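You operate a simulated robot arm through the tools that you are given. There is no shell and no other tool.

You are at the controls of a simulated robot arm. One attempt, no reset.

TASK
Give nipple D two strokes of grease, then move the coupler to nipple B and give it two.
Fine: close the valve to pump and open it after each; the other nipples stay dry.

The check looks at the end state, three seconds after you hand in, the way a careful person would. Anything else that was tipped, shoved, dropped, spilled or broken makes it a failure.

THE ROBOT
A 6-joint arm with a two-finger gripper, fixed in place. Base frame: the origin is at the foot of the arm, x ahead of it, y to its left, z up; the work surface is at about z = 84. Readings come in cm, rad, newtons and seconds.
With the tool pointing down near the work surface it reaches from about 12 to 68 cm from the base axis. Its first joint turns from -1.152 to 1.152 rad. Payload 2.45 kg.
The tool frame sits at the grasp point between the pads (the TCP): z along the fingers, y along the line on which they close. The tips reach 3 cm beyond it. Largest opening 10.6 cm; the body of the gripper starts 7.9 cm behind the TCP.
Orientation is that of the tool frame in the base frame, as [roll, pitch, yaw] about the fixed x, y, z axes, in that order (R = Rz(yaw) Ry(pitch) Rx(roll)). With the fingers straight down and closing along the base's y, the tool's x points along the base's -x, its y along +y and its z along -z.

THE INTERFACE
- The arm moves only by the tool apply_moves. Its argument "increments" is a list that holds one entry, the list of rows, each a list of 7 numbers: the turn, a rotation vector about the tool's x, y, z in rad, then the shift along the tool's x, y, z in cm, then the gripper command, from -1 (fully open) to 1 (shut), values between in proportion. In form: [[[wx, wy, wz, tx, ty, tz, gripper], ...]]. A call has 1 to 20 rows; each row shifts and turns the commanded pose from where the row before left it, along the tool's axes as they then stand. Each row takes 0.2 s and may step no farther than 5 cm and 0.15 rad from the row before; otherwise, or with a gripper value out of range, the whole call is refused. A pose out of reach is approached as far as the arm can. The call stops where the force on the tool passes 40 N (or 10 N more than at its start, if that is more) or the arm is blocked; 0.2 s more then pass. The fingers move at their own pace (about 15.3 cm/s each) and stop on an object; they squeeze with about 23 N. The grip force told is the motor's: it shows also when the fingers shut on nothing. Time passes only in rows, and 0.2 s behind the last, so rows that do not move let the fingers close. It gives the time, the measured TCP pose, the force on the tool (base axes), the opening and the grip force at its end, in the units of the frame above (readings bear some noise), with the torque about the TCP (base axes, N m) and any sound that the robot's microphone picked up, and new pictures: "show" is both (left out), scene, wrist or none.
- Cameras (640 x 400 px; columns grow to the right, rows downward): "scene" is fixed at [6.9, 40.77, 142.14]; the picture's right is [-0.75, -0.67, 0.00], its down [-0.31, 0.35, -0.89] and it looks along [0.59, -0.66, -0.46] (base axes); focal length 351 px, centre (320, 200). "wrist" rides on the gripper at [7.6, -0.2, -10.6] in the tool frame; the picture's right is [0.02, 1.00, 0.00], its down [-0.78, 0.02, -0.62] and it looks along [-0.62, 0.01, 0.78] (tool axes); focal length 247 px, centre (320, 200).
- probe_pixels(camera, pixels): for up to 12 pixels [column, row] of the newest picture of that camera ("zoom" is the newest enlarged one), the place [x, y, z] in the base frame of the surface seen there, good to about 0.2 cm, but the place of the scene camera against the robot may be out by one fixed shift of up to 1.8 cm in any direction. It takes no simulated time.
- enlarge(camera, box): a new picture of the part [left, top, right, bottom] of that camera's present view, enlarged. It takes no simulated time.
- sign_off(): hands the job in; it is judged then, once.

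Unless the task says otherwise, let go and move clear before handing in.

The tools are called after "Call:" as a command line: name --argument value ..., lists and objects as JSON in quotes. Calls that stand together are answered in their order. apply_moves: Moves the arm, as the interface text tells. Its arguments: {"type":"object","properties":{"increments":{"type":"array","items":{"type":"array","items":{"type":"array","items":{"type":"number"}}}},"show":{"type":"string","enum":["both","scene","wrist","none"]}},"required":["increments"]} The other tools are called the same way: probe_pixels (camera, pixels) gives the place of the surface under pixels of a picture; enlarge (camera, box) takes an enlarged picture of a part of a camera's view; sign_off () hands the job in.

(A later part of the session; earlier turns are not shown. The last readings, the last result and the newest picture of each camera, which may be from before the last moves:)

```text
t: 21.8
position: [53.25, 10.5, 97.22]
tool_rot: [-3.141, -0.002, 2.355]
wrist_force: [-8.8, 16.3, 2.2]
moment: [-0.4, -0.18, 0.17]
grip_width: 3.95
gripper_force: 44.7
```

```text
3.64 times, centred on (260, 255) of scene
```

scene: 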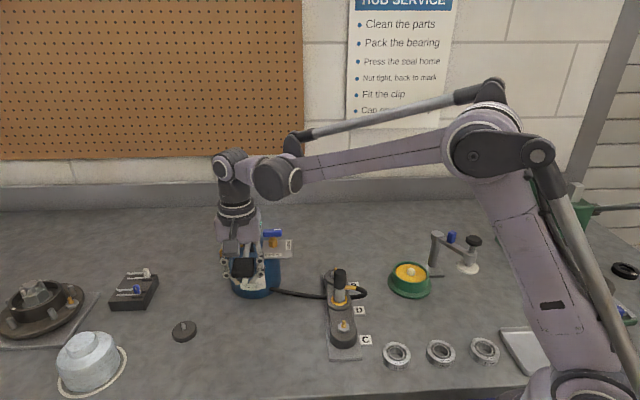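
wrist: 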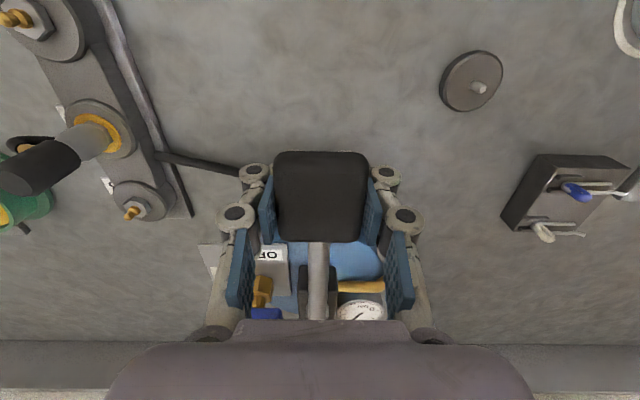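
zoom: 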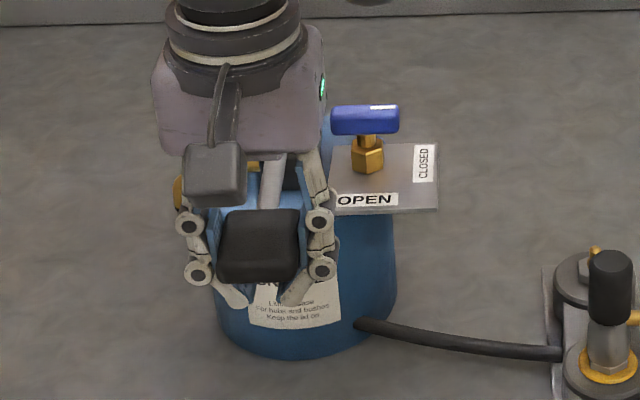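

A yellow grease ring has appeared at nipple D under the coupler (scene (343,300)) and the gauge needle has moved, so the first stroke counted. I'll raise the lever back along its arc.

Call:
apply_moves --increments '[[[0, 0, 0, 0.25, 0, -0.587, 1], [0, 0, 0, 0.125, 0, -0.593, 1], [0, 0, 0, 0.1, 0, -0.598, 1], [0, 0, 0, 0.073, 0, -0.602, 1], [0, 0, 0, 0.047, 0, -0.605, 1], [0, 0, 0, 0.021, 0, -0.606, 1], [0, 0, 0, -0.006, 0, -0.607, 1], [0, 0, 0, -0.032, 0, -0.605, 1]]]' --show "both"

Call:
enlarge --camera "scene" --box '[300, 250, 390, 340]'

Call:
enlarge --camera "wrist" --box '[240, 200, 400, 310]'

```text
t: 23.6
position: [53.06, 10.6, 102.02]
tool_rot: [3.139, 0.005, 2.352]
wrist_force: [25.6, -10.8, -9.5]
moment: [0.63, 1.19, 0.14]
grip_width: 3.91
gripper_force: 44.5
```

scene: 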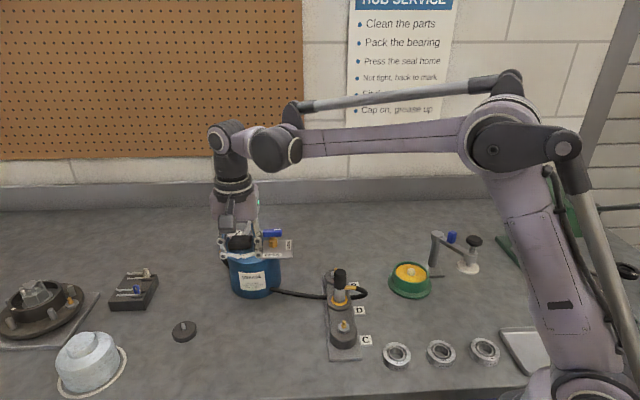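
wrist: 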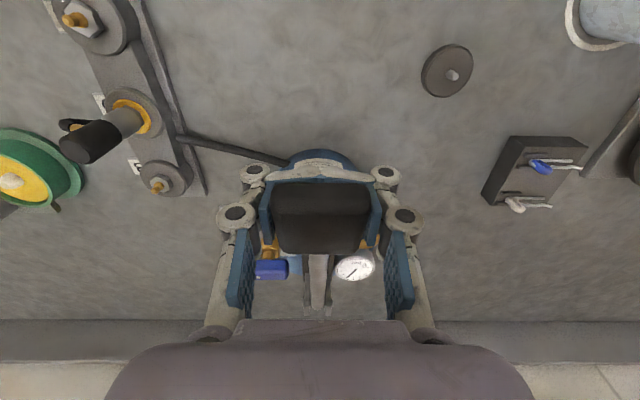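

```text
4.44 times, centred on (345, 295) of scene
```

zoom: 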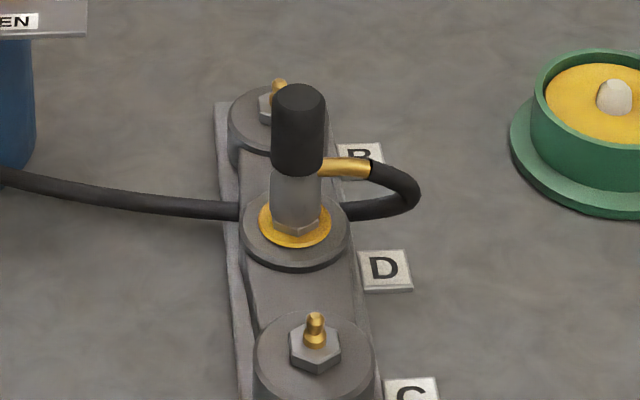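

```text
3.64 times, centred on (320, 255) of wrist
```

zoom: 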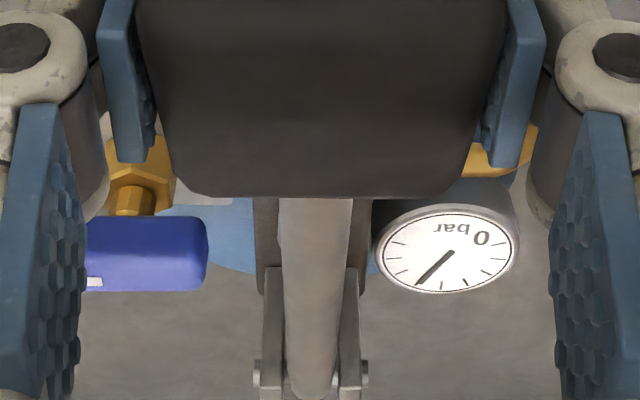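

The gauge now reads well above zero and D shows one grease ring. The lever grip has slipped in the pads (now at (321,215)) with a 26 N inward pull, so I'll probe where it is before continuing up.

Call:
probe_pixels --camera "wrist" --pixels '[[321, 200], [321, 215], [321, 235], [321, 187], [318, 265], [318, 285], [318, 300], [285, 215], [355, 215], [321, 247]]'

Call:
enlarge --camera "scene" --box '[205, 180, 315, 300]'

Call:
enlarge --camera "wrist" --box '[210, 140, 430, 320]'

```text
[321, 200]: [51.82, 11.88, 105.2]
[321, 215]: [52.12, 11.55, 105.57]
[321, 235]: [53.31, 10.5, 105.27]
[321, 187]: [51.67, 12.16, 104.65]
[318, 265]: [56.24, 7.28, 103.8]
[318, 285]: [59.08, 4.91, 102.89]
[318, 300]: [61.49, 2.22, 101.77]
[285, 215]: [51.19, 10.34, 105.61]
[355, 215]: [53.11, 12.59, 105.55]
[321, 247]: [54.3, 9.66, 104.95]
```

```text
3.33 times, centred on (260, 240) of scene
```

zoom: 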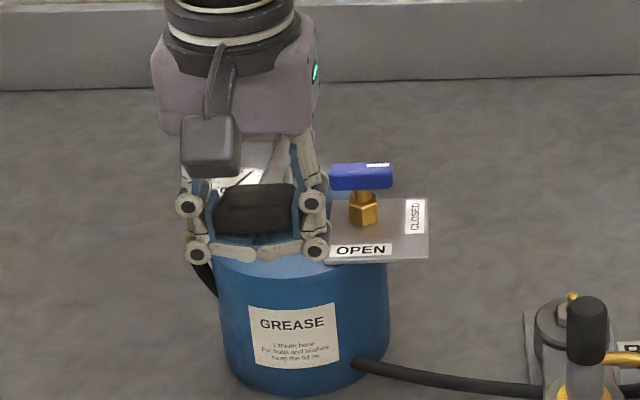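

```text
2.22 times, centred on (320, 230) of wrist
```

zoom: 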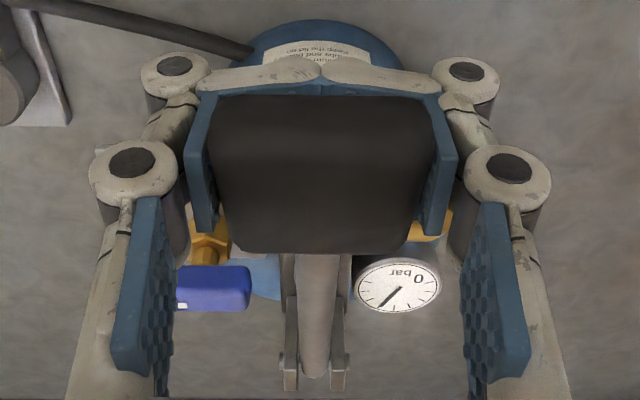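

The fingertips have folded in under the grip, because the gripper slipped down once the lever hit its bottom stop. The lever is at about 15.5°, so I'll relieve the inward pull and lift it the last bit to its rest angle of about 20°.

Call:
apply_moves --increments '[[[0, 0, 0, -0.25, 0, 0, 1], [0, 0, 0, -0.13, 0, -0.5, 1], [0, 0, 0, -0.14, 0, -0.5, 1]]]' --show "wrist"

Call:
probe_pixels --camera "wrist" --pixels '[[321, 200], [321, 215], [321, 235], [318, 265], [318, 285], [318, 295]]'

Call:
enlarge --camera "wrist" --box '[210, 140, 430, 320]'

```text
t: 24.4
position: [53.29, 10.42, 103.19]
tool_rot: [3.142, -0.002, 2.354]
wrist_force: [7.8, 0.4, -8.8]
moment: [0.95, 1.16, 0.03]
grip_width: 3.95
gripper_force: 44.6
```

wrist: 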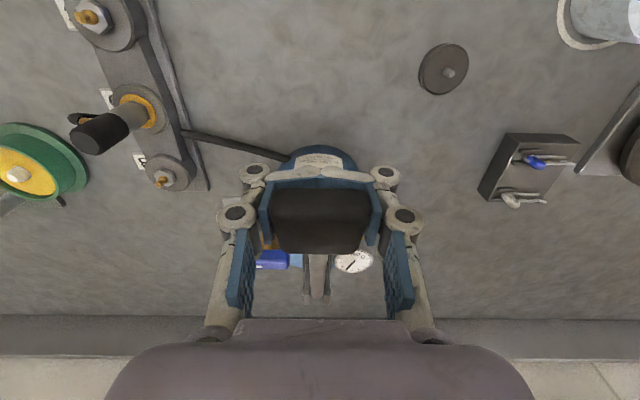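

```text
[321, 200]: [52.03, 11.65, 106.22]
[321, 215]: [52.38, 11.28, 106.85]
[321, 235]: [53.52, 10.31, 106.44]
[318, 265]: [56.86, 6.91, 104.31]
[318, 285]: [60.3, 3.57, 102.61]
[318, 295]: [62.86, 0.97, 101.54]
```

```text
2.22 times, centred on (320, 230) of wrist
```

zoom: 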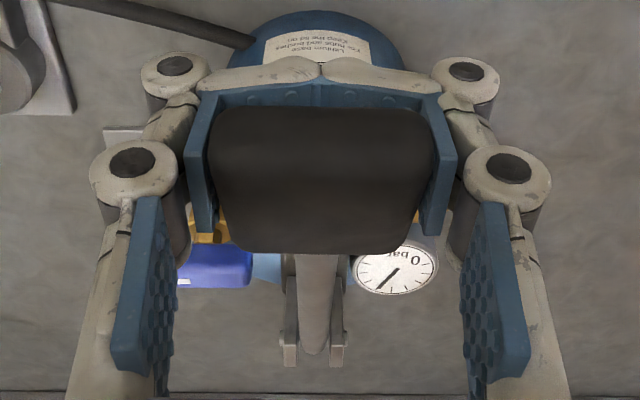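

The lever is back near 19.5°, about its original angle. I'll nudge it up slightly to confirm it's at the top stop.

Call:
apply_moves --increments '[[[0, 0, 0, -0.08, 0, -0.3, 1], [0, 0, 0, -0.08, 0, -0.3, 1]]]' --show "wrist"

Call:
probe_pixels --camera "wrist" --pixels '[[321, 200], [321, 215], [321, 235], [318, 265], [318, 285], [318, 295]]'

```text
t: 25.0
position: [53.27, 10.37, 103.42]
tool_rot: [-3.139, -0.004, 2.355]
wrist_force: [-0.8, 1.7, -10.4]
moment: [-0.54, -0.45, -0.03]
grip_width: 3.92
gripper_force: 45.2
stopped in row 2: the force on the tool passed its limit at 49 N (the readings are from after the stop); the commanded pose is now the measured one
```

wrist: 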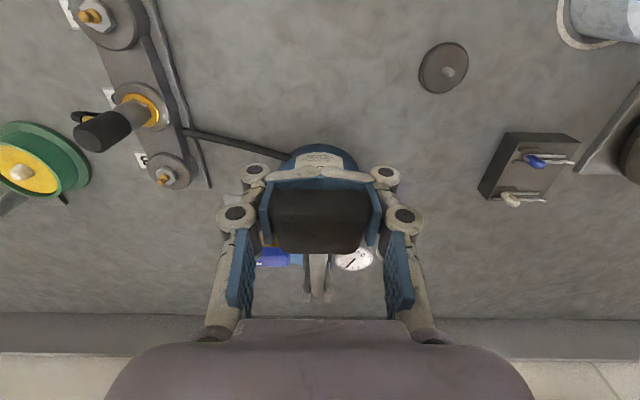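

```text
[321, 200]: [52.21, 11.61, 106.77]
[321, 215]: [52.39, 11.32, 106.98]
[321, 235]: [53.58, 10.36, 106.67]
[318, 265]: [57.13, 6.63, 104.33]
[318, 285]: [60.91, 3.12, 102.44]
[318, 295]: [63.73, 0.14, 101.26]
```

The lever is at its top stop (49 N). I'll open the fingers, rise 2.2 cm and re-grip the handle squarely for the second stroke.

Call:
apply_moves --increments '[[[0, 0, 0, 0, 0, 0, -0.1], [0, 0, 0, 0, 0, 0, -0.1], [0, 0, 0, 0, 0, 0, -0.1], [0, 0, 0, -0.05, 0, -1.1, -0.1], [0, 0, 0, -0.05, 0, -1.1, -0.1], [0, 0, 0, 0, 0, 0, -0.1]]]' --show "wrist"

Call:
enlarge --camera "wrist" --box '[210, 120, 430, 300]'

Call:
enlarge --camera "scene" --box '[205, 180, 315, 300]'

```text
t: 26.4
position: [53.27, 10.27, 105.55]
tool_rot: [-3.138, -0.005, 2.356]
wrist_force: [0.4, -0.1, 0.3]
moment: [0.02, 0.01, 0.01]
grip_width: 5.83
gripper_force: 0.1
```

wrist: 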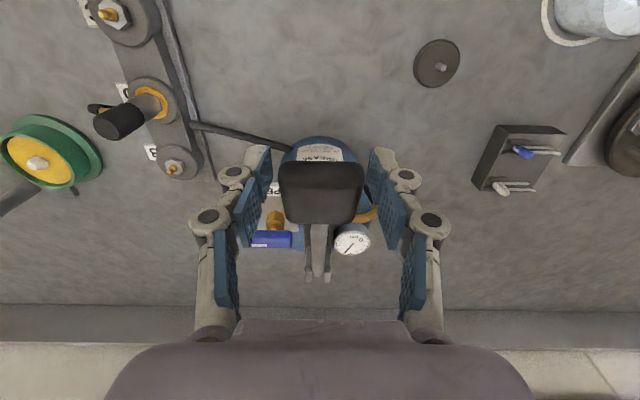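

```text
2.22 times, centred on (320, 210) of wrist
```

zoom: 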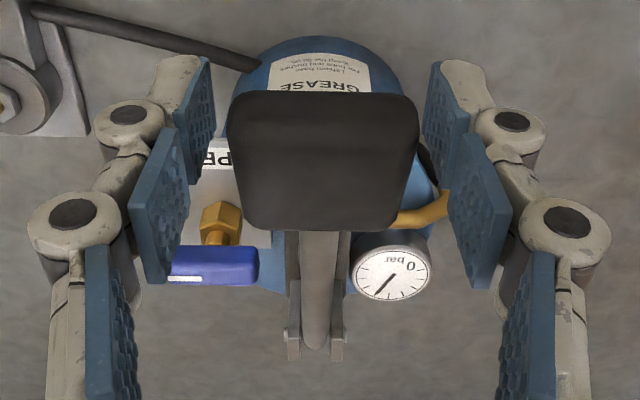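

```text
3.33 times, centred on (260, 240) of scene
```

zoom: 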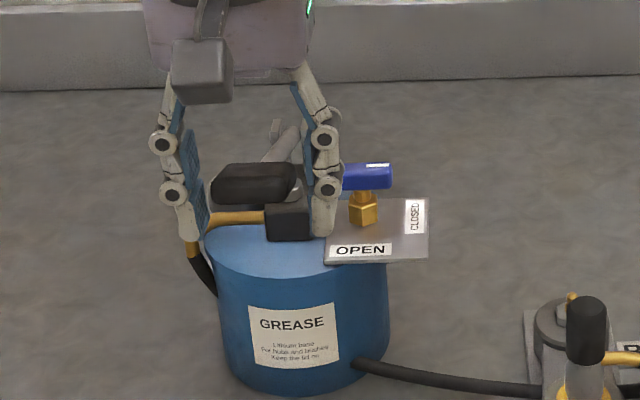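

The lever stays up on its own, and the fingers are open and centred on the grip at (320,192). I'll re-grip and make the second down-stroke to about -10°.

Call:
apply_moves --increments '[[[0, 0, 0, 0, 0, 0, 1], [0, 0, 0, 0, 0, 0, 1], [0, 0, 0, 0, 0, 0, 1], [0, 0, 0, 0.187, 0, 0.577, 1], [0, 0, 0, 0.162, 0, 0.584, 1], [0, 0, 0, 0.137, 0, 0.591, 1], [0, 0, 0, 0.111, 0, 0.596, 1], [0, 0, 0, 0.085, 0, 0.6, 1], [0, 0, 0, 0.059, 0, 0.604, 1], [0, 0, 0, 0.032, 0, 0.605, 1], [0, 0, 0, 0.006, 0, 0.607, 1], [0, 0, 0, 0, 0, 0.606, 1], [0, 0, 0, 0, 0, 0.605, 1], [0, 0, 0, -0.03, 0, 0.602, 1]]]' --show "both"

Call:
enlarge --camera "scene" --box '[300, 250, 390, 340]'

Call:
enlarge --camera "wrist" --box '[210, 140, 430, 320]'

Call:
enlarge --camera "scene" --box '[205, 180, 315, 300]'

```text
t: 29.4
position: [52.81, 10.9, 99.07]
tool_rot: [-3.139, -0.006, 2.353]
wrist_force: [4.6, 5.9, -3.7]
moment: [0.66, 0.72, -0.03]
grip_width: 4.21
gripper_force: 44.7
```

scene: 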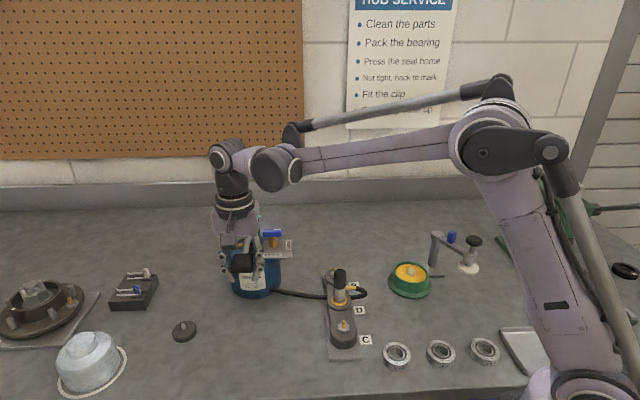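
wrist: 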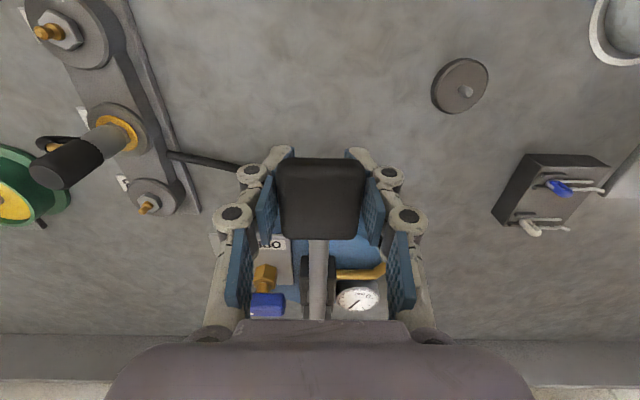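

```text
4.44 times, centred on (345, 295) of scene
```

zoom: 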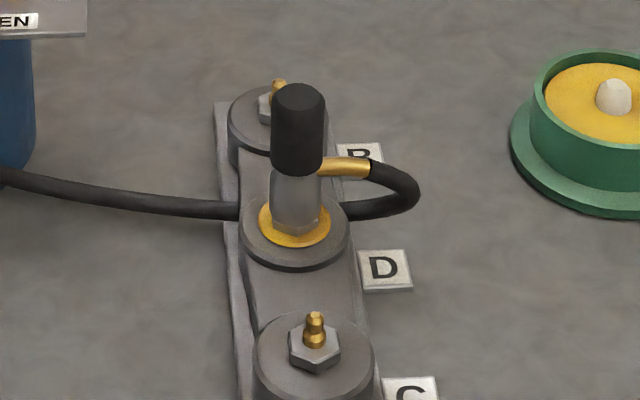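

```text
2.22 times, centred on (320, 230) of wrist
```

zoom: 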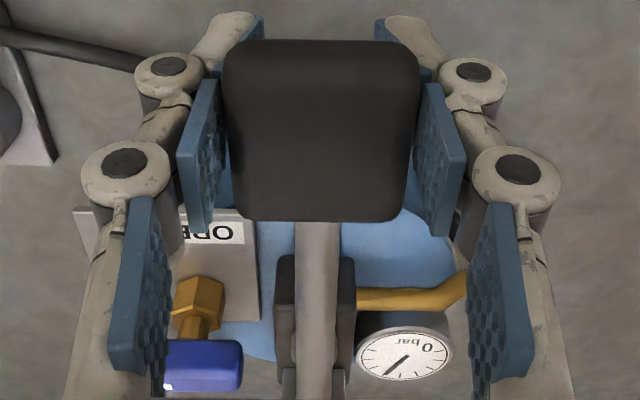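

```text
3.33 times, centred on (260, 240) of scene
```

zoom: 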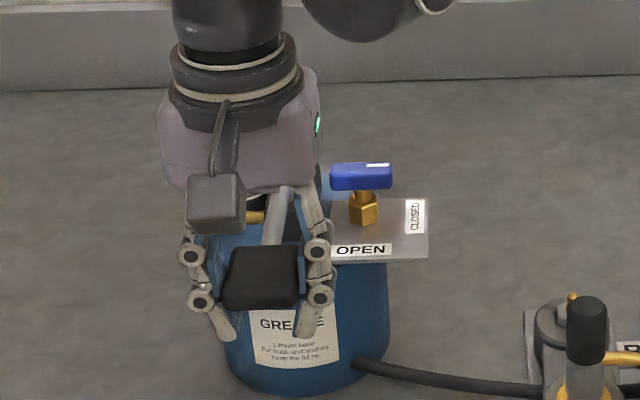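

The gauge and the grease ring are unchanged so far. I'll continue the down-stroke to the bottom.

Call:
apply_moves --increments '[[[0, 0, 0, -0.06, 0, 0.598, 1], [0, 0, 0, -0.09, 0, 0.593, 1]]]' --show "both"

Call:
enlarge --camera "scene" --box '[300, 250, 390, 340]'

Call:
enlarge --camera "wrist" --box '[210, 140, 430, 320]'

```text
t: 30.0
position: [52.91, 10.85, 97.88]
tool_rot: [-3.137, -0.003, 2.356]
wrist_force: [2.4, 9.0, 6.3]
moment: [-0.55, -0.32, 0.33]
grip_width: 3.99
gripper_force: 45.4
```

scene: 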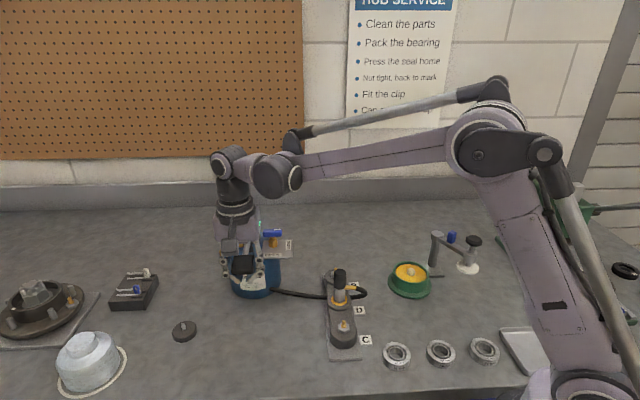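
wrist: 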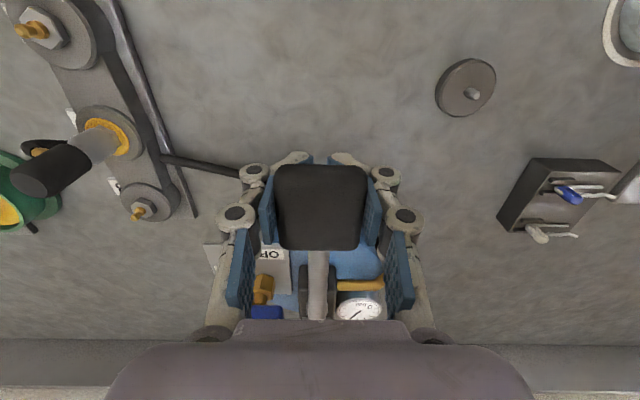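

```text
4.44 times, centred on (345, 295) of scene
```

zoom: 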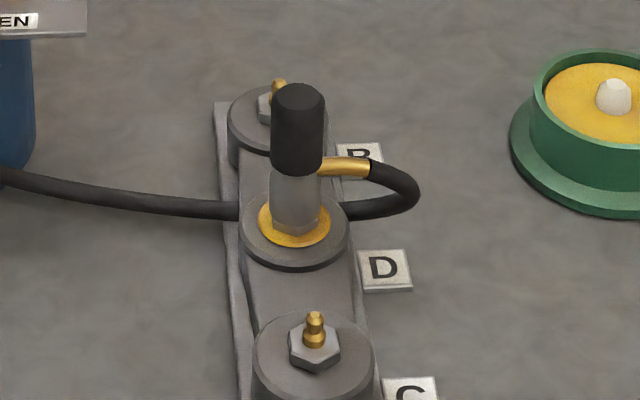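

```text
2.22 times, centred on (320, 230) of wrist
```

zoom: 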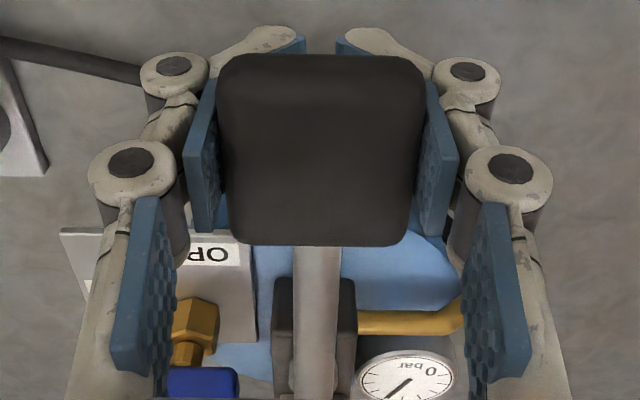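

The grip is slipping upward in the fingers and the grease ring looks unchanged. I'll probe the lever angle to see whether it has reached the bottom.

Call:
probe_pixels --camera "wrist" --pixels '[[320, 185], [320, 205], [320, 230], [318, 260], [318, 275], [318, 295], [318, 312]]'

Call:
enlarge --camera "wrist" --box '[320, 260, 400, 330]'

Call:
enlarge --camera "wrist" --box '[0, 0, 220, 240]'

```text
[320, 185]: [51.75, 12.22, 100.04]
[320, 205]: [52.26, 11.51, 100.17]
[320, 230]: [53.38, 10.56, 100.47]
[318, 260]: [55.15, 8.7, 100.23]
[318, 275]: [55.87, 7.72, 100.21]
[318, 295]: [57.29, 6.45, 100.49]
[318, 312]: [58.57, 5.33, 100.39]
```

```text
5.71 times, centred on (360, 295) of wrist
```

zoom: 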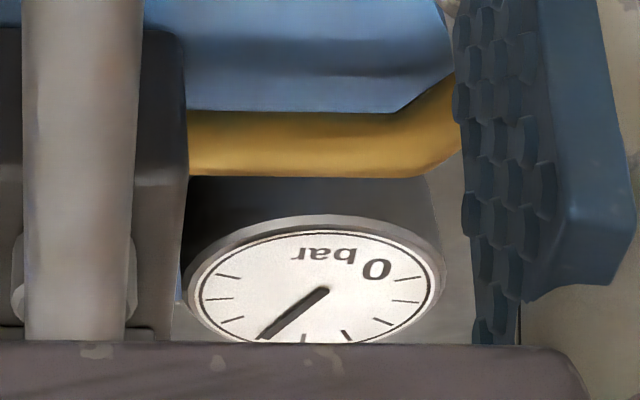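

```text
1.67 times, centred on (110, 120) of wrist
```

zoom: 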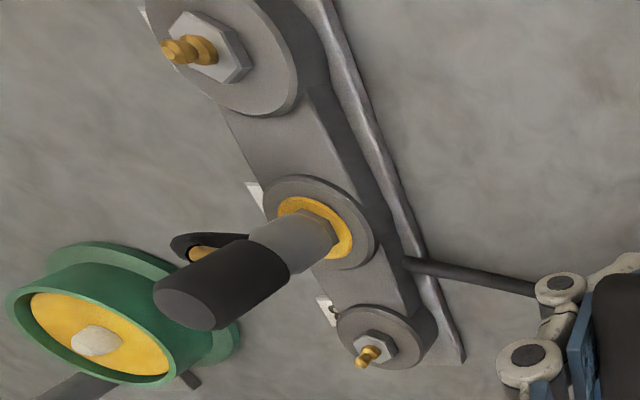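

The lever is only about level and hasn't bottomed, because the grip slid. I'll open, rise above the grip, shut the fingers, and press down from above instead.

Call:
apply_moves --increments '[[[0, 0, 0, 0, 0, 0, -0.1], [0, 0, 0, 0, 0, 0, -0.1], [0, 0, 0, 0, 0, -1.5, -0.1], [0, 0, 0, 0, 0, -2.0, -0.1], [0, 0, 0, 0, 0, -2.5, -0.1], [0, 0, 0, 0, 0, -2.5, -0.1], [0, 0, 0, 0, 0, 0, -0.1]]]' --show "both"

Call:
enlarge --camera "wrist" --box '[210, 80, 430, 260]'

```text
t: 31.6
position: [52.96, 10.71, 106.46]
tool_rot: [-3.139, -0.003, 2.354]
wrist_force: [0.0, 0.0, 0.2]
moment: [0.0, -0.01, 0.03]
grip_width: 5.82
gripper_force: 0.0
```

scene: 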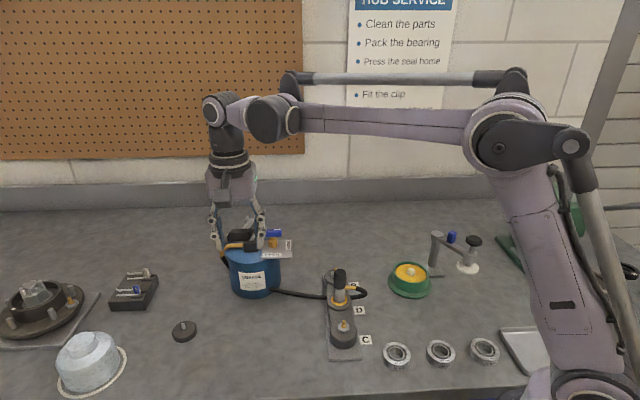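
wrist: 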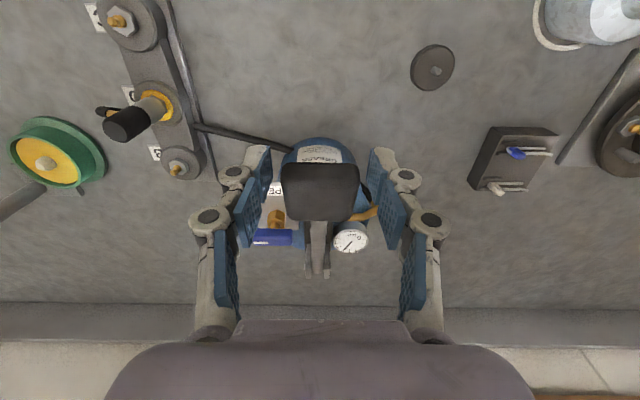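

```text
2.22 times, centred on (320, 170) of wrist
```

zoom: 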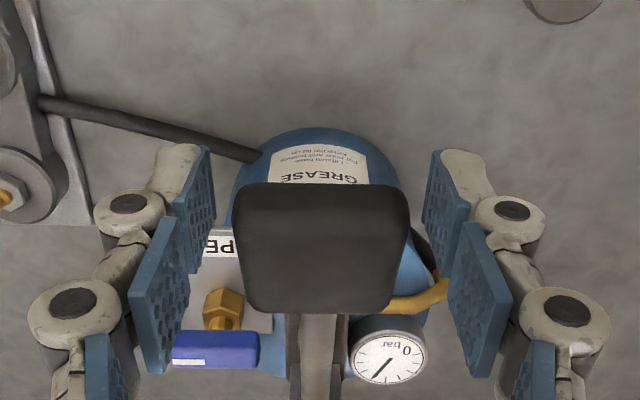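

The lever sprang back up to the top by itself, so pressing from above and letting it return will work. I'll compare the grease ring and gauge with the earlier pictures to be sure the partial stroke delivered nothing.

Call:
enlarge --camera "scene" --box '[300, 250, 390, 340]'

Call:
enlarge --camera "wrist" --box '[310, 210, 390, 270]'

Call:
probe_pixels --camera "wrist" --pixels '[[322, 190], [288, 190], [355, 190], [322, 165], [322, 214], [317, 235], [317, 255]]'

```text
4.44 times, centred on (345, 295) of scene
```

zoom: 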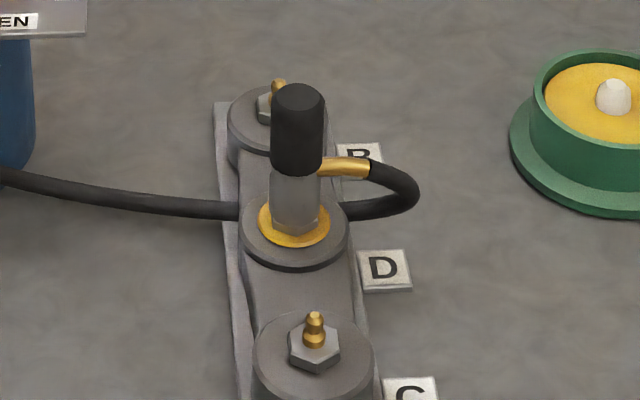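

```text
6.67 times, centred on (350, 240) of wrist
```

zoom: 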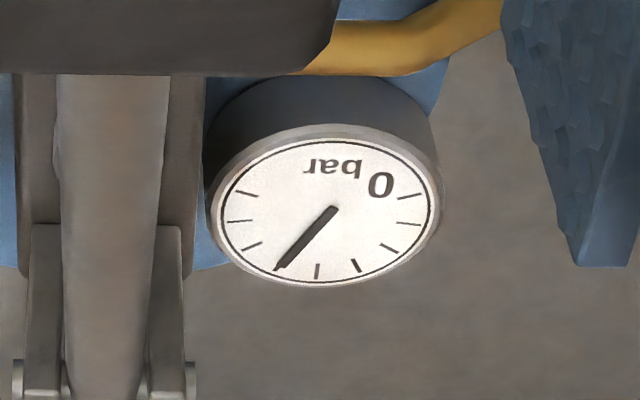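

```text
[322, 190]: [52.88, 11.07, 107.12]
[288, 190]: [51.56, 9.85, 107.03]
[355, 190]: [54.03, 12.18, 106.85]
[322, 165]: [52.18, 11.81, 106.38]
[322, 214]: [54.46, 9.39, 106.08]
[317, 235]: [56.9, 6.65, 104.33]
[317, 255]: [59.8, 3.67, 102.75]
```

The gauge (needle at the fifth tick) and the ring are unchanged, so the partial stroke delivered nothing. I'll rise, shut the fingers above the grip, and check alignment before pressing.

Call:
apply_moves --increments '[[[0, 0, 0, 0, 0, -2.8, -0.1], [0, 0, 0, 0, 0, -2.8, -0.1], [0, 0, 0, -0.39, -0.05, 0, 1], [0, 0, 0, 0, 0, 0, 1], [0, 0, 0, 0, 0, 0, 1], [0, 0, 0, 0, 0, 0, 1]]]' --show "both"

Call:
enlarge --camera "wrist" --box '[230, 80, 410, 220]'

```text
t: 33.0
position: [53.1, 10.41, 112.1]
tool_rot: [-3.139, -0.004, 2.354]
wrist_force: [-0.5, -0.3, 0.5]
moment: [-0.01, 0.01, -0.01]
grip_width: 0.0
gripper_force: 23.3
```

scene: 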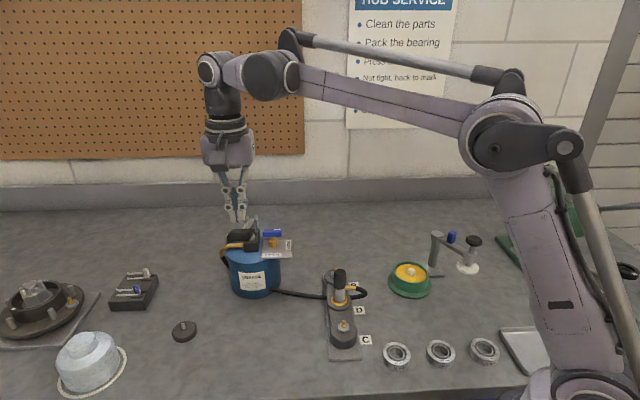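
wrist: 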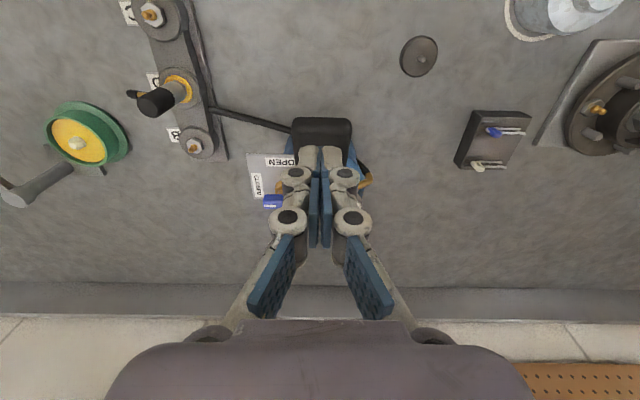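

```text
2.86 times, centred on (320, 150) of wrist
```

zoom: 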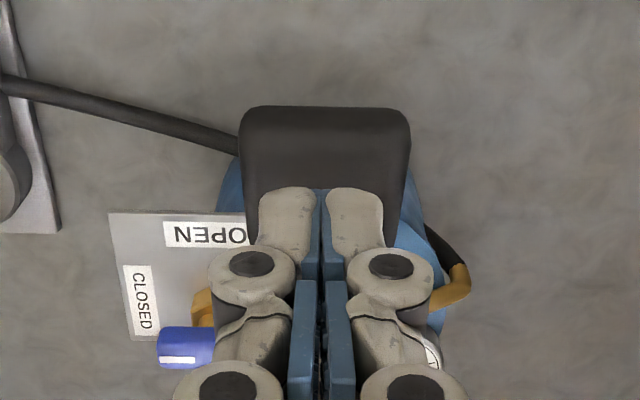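

The shut fingertips are over the middle of the grip (318,150). I'll press down in small steps, and a force limit will stop me at the bottom.

Call:
apply_moves --increments '[[[0, 0, 0, 0, 0, 1.5, 1], [0, 0, 0, 0, 0, 0.6, 1], [0, 0, 0, 0, 0, 0.6, 1], [0, 0, 0, 0, 0, 0.6, 1], [0, 0, 0, 0, 0, 0.6, 1], [0, 0, 0, 0, 0, 0.6, 1], [0, 0, 0, 0, 0, 0.6, 1], [0, 0, 0, 0, 0, 0.6, 1], [0, 0, 0, 0, 0, 0.6, 1]]]' --show "both"

Call:
enlarge --camera "scene" --box '[300, 250, 390, 340]'

Call:
enlarge --camera "scene" --box '[205, 180, 315, 300]'

```text
t: 35.0
position: [52.99, 10.5, 105.69]
tool_rot: [-3.137, -0.002, 2.355]
wrist_force: [-1.1, -0.2, 3.6]
moment: [0.06, 0.03, 0.03]
grip_width: 0.6
gripper_force: 28.5
```

scene: 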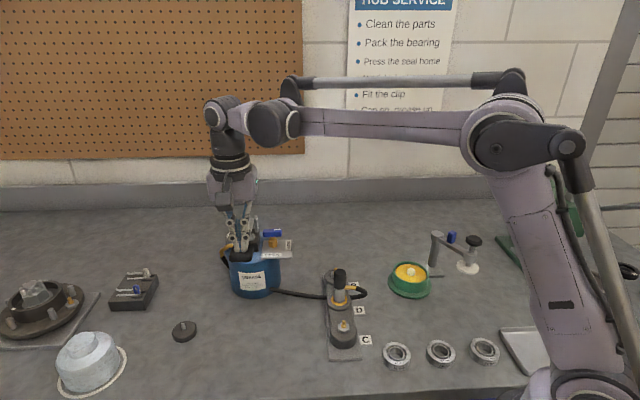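
wrist: 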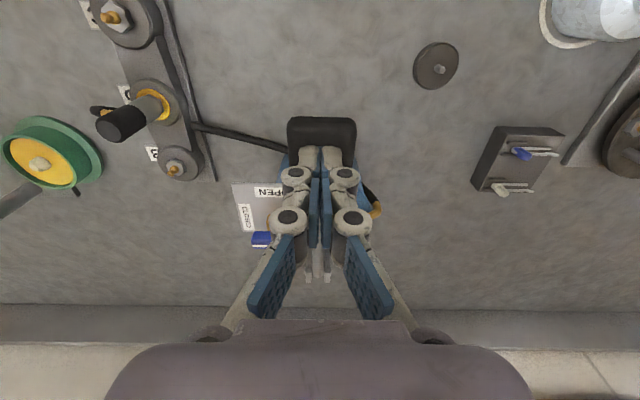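

```text
4.44 times, centred on (345, 295) of scene
```

zoom: 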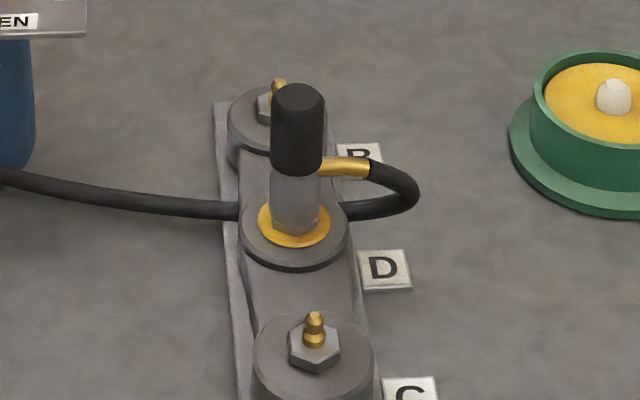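

```text
3.33 times, centred on (260, 240) of scene
```

zoom: 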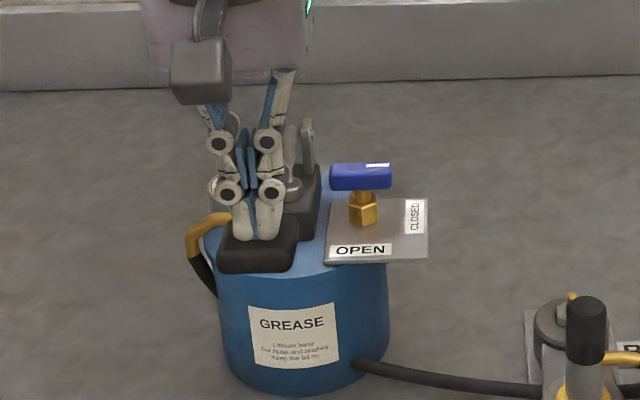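

Pressing works with only about 4 N. The lever is near level, so I'll keep pressing toward the bottom stop.

Call:
apply_moves --increments '[[[0, 0, 0, 0, 0, 0.5, 1], [0, 0, 0, 0, 0, 0.5, 1], [0, 0, 0, 0, 0, 0.5, 1], [0, 0, 0, 0, 0, 0.5, 1]]]' --show "both"

Call:
enlarge --camera "scene" --box '[300, 250, 390, 340]'

Call:
enlarge --camera "scene" --box '[205, 180, 315, 300]'

```text
t: 36.0
position: [53.14, 10.5, 103.79]
tool_rot: [-3.138, -0.003, 2.355]
wrist_force: [-0.3, 1.8, 4.2]
moment: [0.03, 0.01, 0.02]
grip_width: 0.59
gripper_force: 28.7
```

scene: 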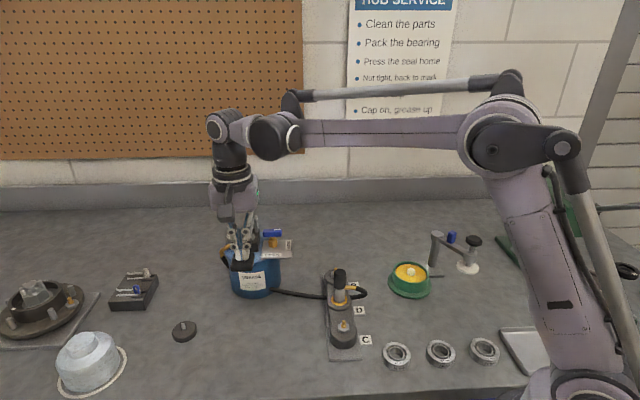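
wrist: 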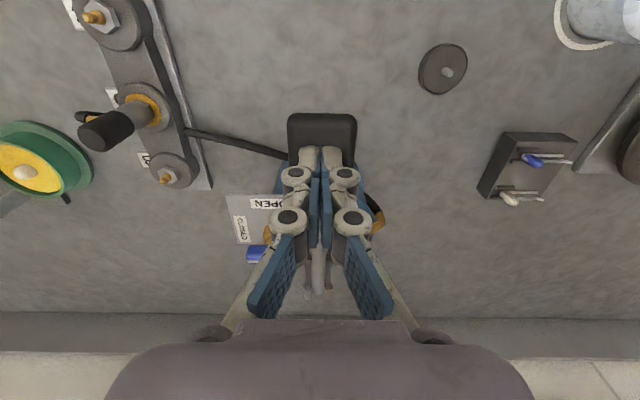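

```text
4.44 times, centred on (345, 295) of scene
```

zoom: 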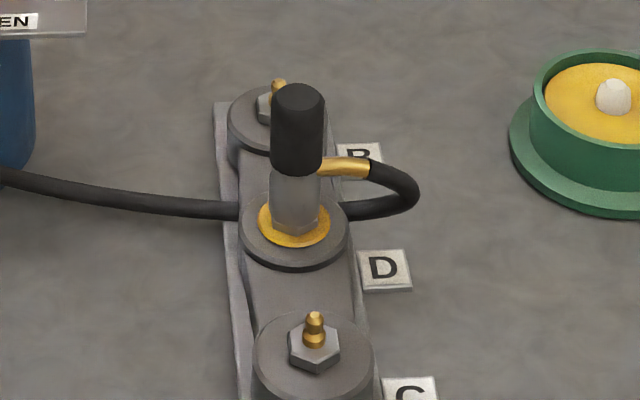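

```text
3.33 times, centred on (260, 240) of scene
```

zoom: 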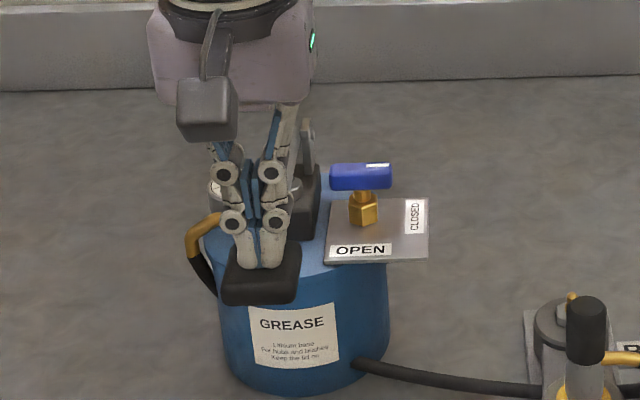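

No stop yet at 4 N, and the ring is unchanged. I'll continue pressing down.

Call:
apply_moves --increments '[[[0, 0, 0, 0, 0, 0.5, 1], [0, 0, 0, 0, 0, 0.5, 1], [0, 0, 0, 0, 0, 0.5, 1]]]' --show "both"

Call:
enlarge --camera "scene" --box '[300, 250, 390, 340]'

Call:
enlarge --camera "scene" --box '[205, 180, 315, 300]'

```text
t: 36.8
position: [53.23, 10.25, 102.14]
tool_rot: [-3.139, -0.003, 2.354]
wrist_force: [2.4, -0.1, 3.7]
moment: [-0.03, -0.06, 0.03]
grip_width: 0.62
gripper_force: 28.6
```

scene: 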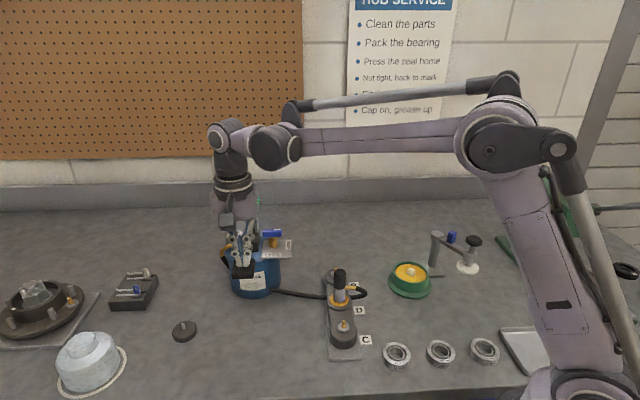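
wrist: 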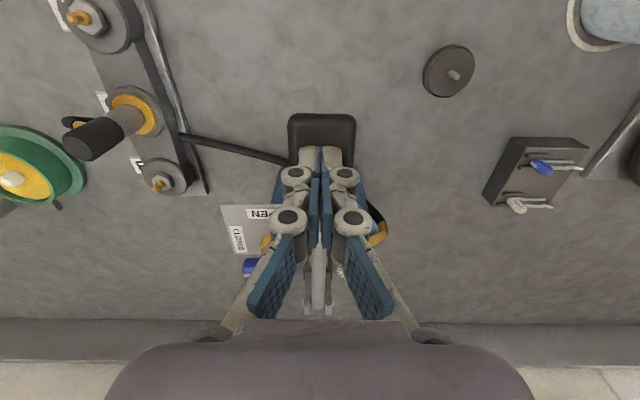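

```text
4.44 times, centred on (345, 295) of scene
```

zoom: 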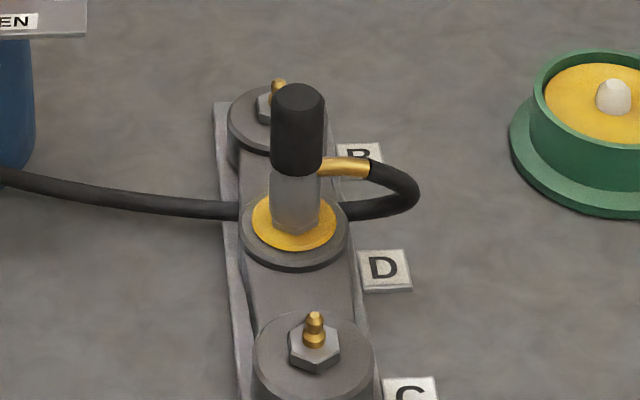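

```text
3.33 times, centred on (260, 240) of scene
```

zoom: 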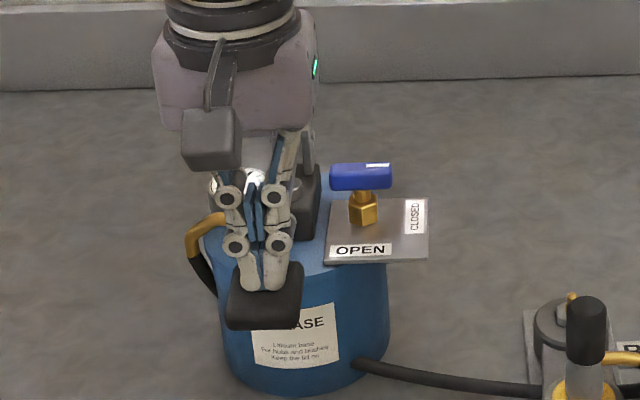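

The grease ring at D grew (edges now about 251–336 in the zoom), so the second stroke was delivered. I'll rise and let the lever spring back to the top.

Call:
apply_moves --increments '[[[0, 0, 0, 0, 0, -1.0, 1], [0, 0, 0, 0, 0, -1.0, 1], [0, 0, 0, 0, 0, -1.5, 1], [0, 0, 0, 0, 0, -2.0, 1], [0, 0, 0, 0, 0, -2.5, 1], [0, 0, 0, 0, 0, -3.0, 1], [0, 0, 0, 0, 0, -2.0, 1], [0, 0, 0, 0, 0, 0, 0.5]]]' --show "both"

Call:
enlarge --camera "scene" --box '[205, 180, 315, 300]'

Call:
enlarge --camera "scene" --box '[300, 250, 390, 340]'

Call:
enlarge --camera "wrist" --box '[250, 90, 410, 230]'

```text
t: 38.6
position: [53.23, 10.62, 115.28]
tool_rot: [-3.137, -0.005, 2.355]
wrist_force: [0.1, 0.5, -0.5]
moment: [-0.03, 0.0, 0.03]
grip_width: 2.68
gripper_force: 0.0
```

scene: 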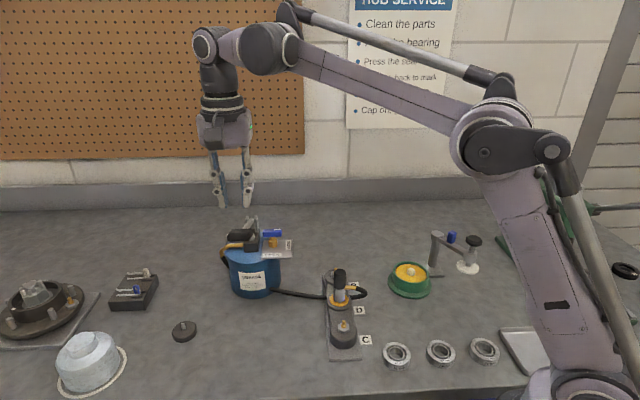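
wrist: 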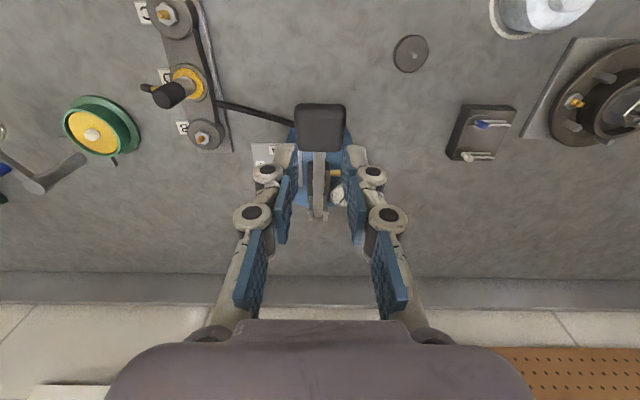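

```text
3.33 times, centred on (260, 240) of scene
```

zoom: 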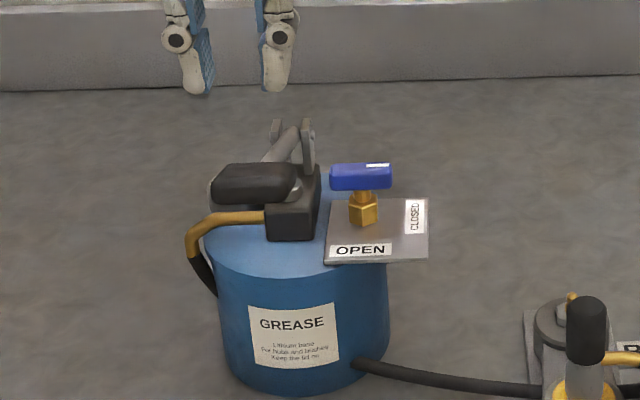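

```text
4.44 times, centred on (345, 295) of scene
```

zoom: 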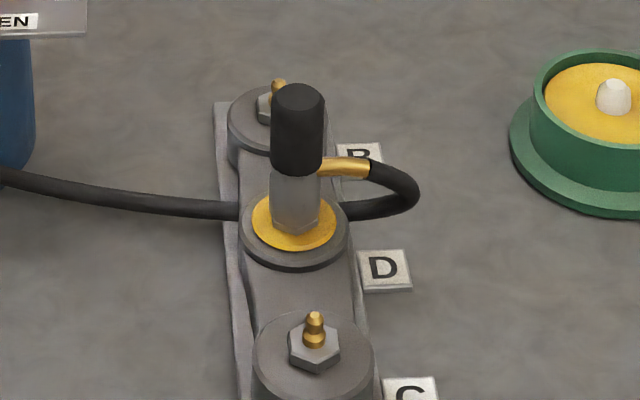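

```text
2.86 times, centred on (330, 160) of wrist
```

zoom: 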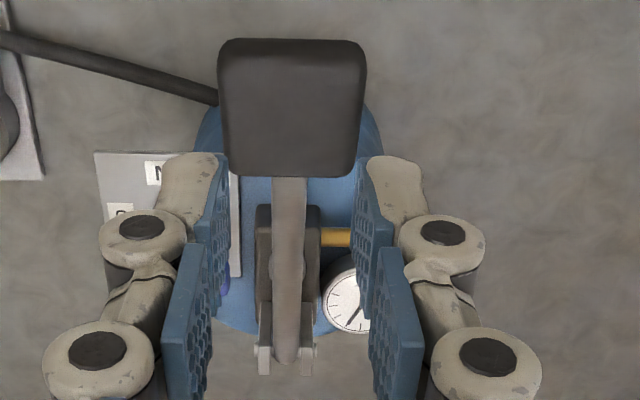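

The lever is back at the top and D shows two strokes' worth of grease. Now I'll open the valve: move above the handle at (57.87,-0.98) and turn the tool to yaw -2.357 to straddle it in the CLOSED position.

Call:
apply_moves --increments '[[[0, 0, 0, -3.83, -1.64, 0, 0.5], [0, 0, 0, -3.83, -1.64, 0, 0.5], [0, 0, 0, -3.83, -1.64, 0, 0.5], [0, 0, -0.131, 0, 0, 0, 0.5], [0, 0, -0.131, 0, 0, 0, 0.5], [0, 0, -0.131, 0, 0, 0, 0.5], [0, 0, -0.131, 0, 0, 0, 0.5], [0, 0, -0.131, 0, 0, 0, 0.5], [0, 0, -0.131, 0, 0, 0, 0.5], [0, 0, -0.131, 0, 0, 0, 0.5], [0, 0, -0.131, 0, 0, 0, 0.5], [0, 0, -0.131, 0, 0, 0, 0.5], [0, 0, -0.131, 0, 0, 0, 0.5], [0, 0, -0.131, 0, 0, 0, 0.5], [0, 0, -0.131, 0, 0, 0, 0.5], [0, 0, 0, 0, 0, 3.5, 0.585], [0, 0, 0, 0, 0, 3.5, 0.585], [0, 0, 0, 0, 0, 3.0, 0.585], [0, 0, 0, 0, 0, 0, 0.585]]]' --show "both"

Call:
enlarge --camera "wrist" --box '[220, 40, 460, 220]'

```text
t: 42.6
position: [57.57, -1.21, 105.2]
tool_rot: [3.138, -0.006, -2.357]
wrist_force: [-0.2, -0.7, 1.1]
moment: [0.03, -0.01, -0.02]
grip_width: 2.22
gripper_force: 0.2
```

scene: 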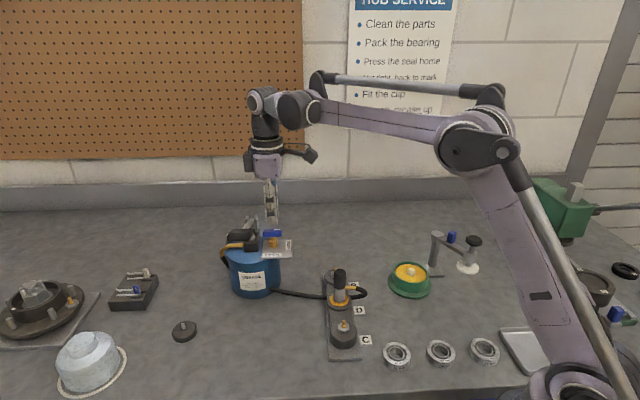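
wrist: 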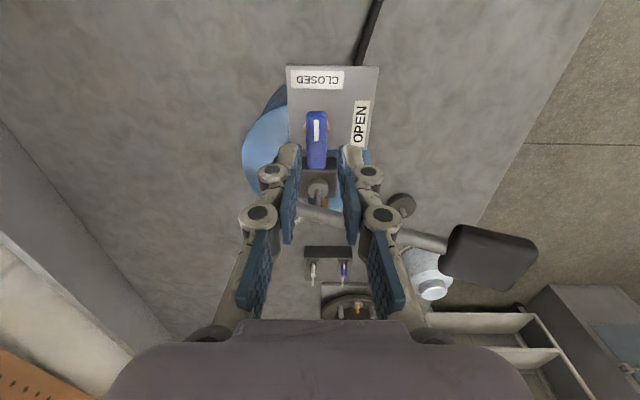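

```text
2.22 times, centred on (340, 130) of wrist
```

zoom: 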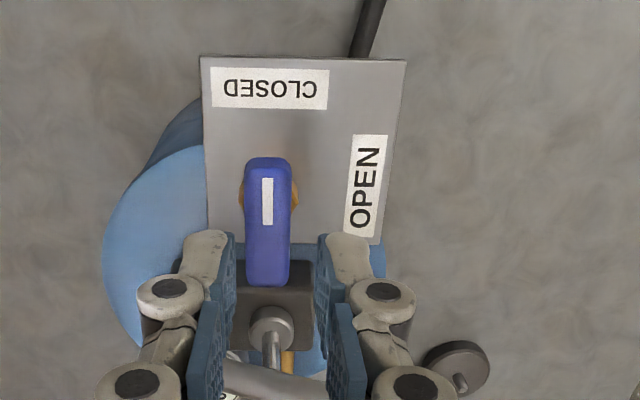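

The handle at (316,140) is about 0.2 cm left of the finger midline. I'll correct that, move over the axis and descend to TCP z about 101.3.

Call:
apply_moves --increments '[[[0, 0, 0, -0.35, -0.18, 1.0, 0.585], [0, 0, 0, 0, 0, 1.0, 0.585], [0, 0, 0, 0, 0, 1.0, 0.585], [0, 0, 0, 0, 0, 0.9, 0.585], [0, 0, 0, 0, 0, 0, 0.585]]]' --show "wrist"

Call:
enlarge --camera "wrist" --box '[220, 60, 460, 240]'

```text
t: 43.8
position: [58.06, -1.04, 101.23]
tool_rot: [3.138, -0.005, -2.354]
wrist_force: [-1.0, 0.0, -0.3]
moment: [-0.01, -0.02, -0.03]
grip_width: 2.19
gripper_force: 0.0
```

wrist: 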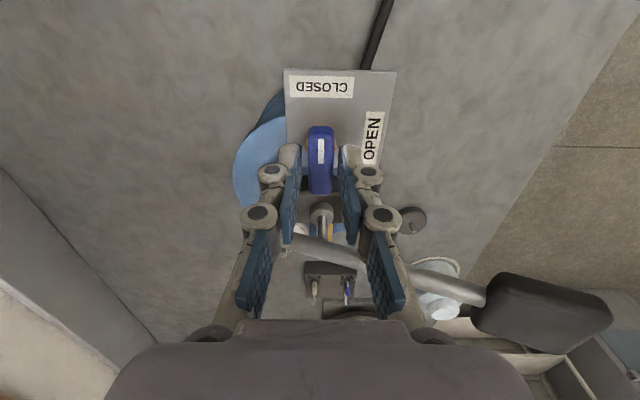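

```text
2.22 times, centred on (340, 150) of wrist
```

zoom: 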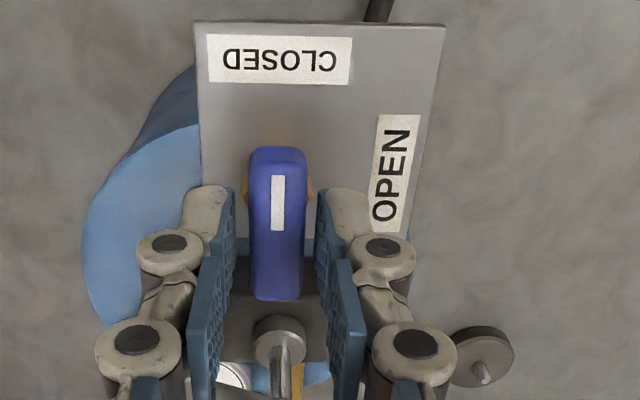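

The handle is centred between the pads. I'll close and read the force.

Call:
apply_moves --increments '[[[0, 0, 0, 0, 0, 0, 1], [0, 0, 0, 0, 0, 0, 1], [0, 0, 0, 0, 0, 0, 1]]]' --show "none"

```text
t: 44.6
position: [58.07, -1.01, 101.29]
tool_rot: [3.136, -0.002, -2.356]
wrist_force: [-2.9, 2.8, -4.9]
moment: [0.14, -0.01, 0.02]
grip_width: 1.47
gripper_force: 40.5
```

Side force is small (about 4 N), so I'm on the handle plane. I'll turn back toward OPEN, half way first.

Call:
apply_moves --increments '[[[0, 0, 0.131, 0, 0, 0, 1], [0, 0, 0.131, 0, 0, 0, 1], [0, 0, 0.131, 0, 0, 0, 1], [0, 0, 0.131, 0, 0, 0, 1], [0, 0, 0.131, 0, 0, 0, 1], [0, 0, 0.131, 0, 0, 0, 1]]]' --show "wrist"

```text
t: 46.0
position: [58.29, -1.13, 101.34]
tool_rot: [3.141, -0.004, 3.139]
wrist_force: [8.5, -2.7, 16.1]
moment: [-0.15, 0.34, -0.04]
grip_width: 1.47
gripper_force: 40.7
```

wrist: 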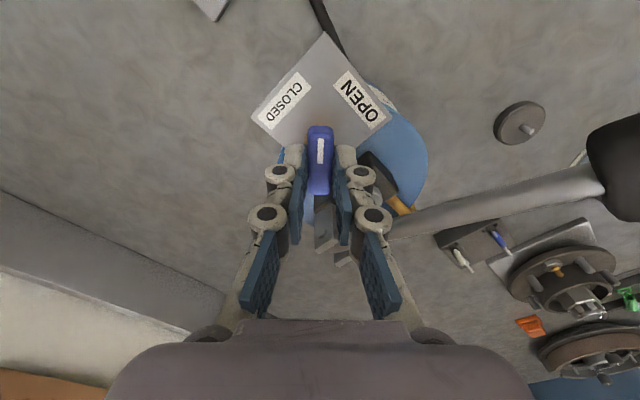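

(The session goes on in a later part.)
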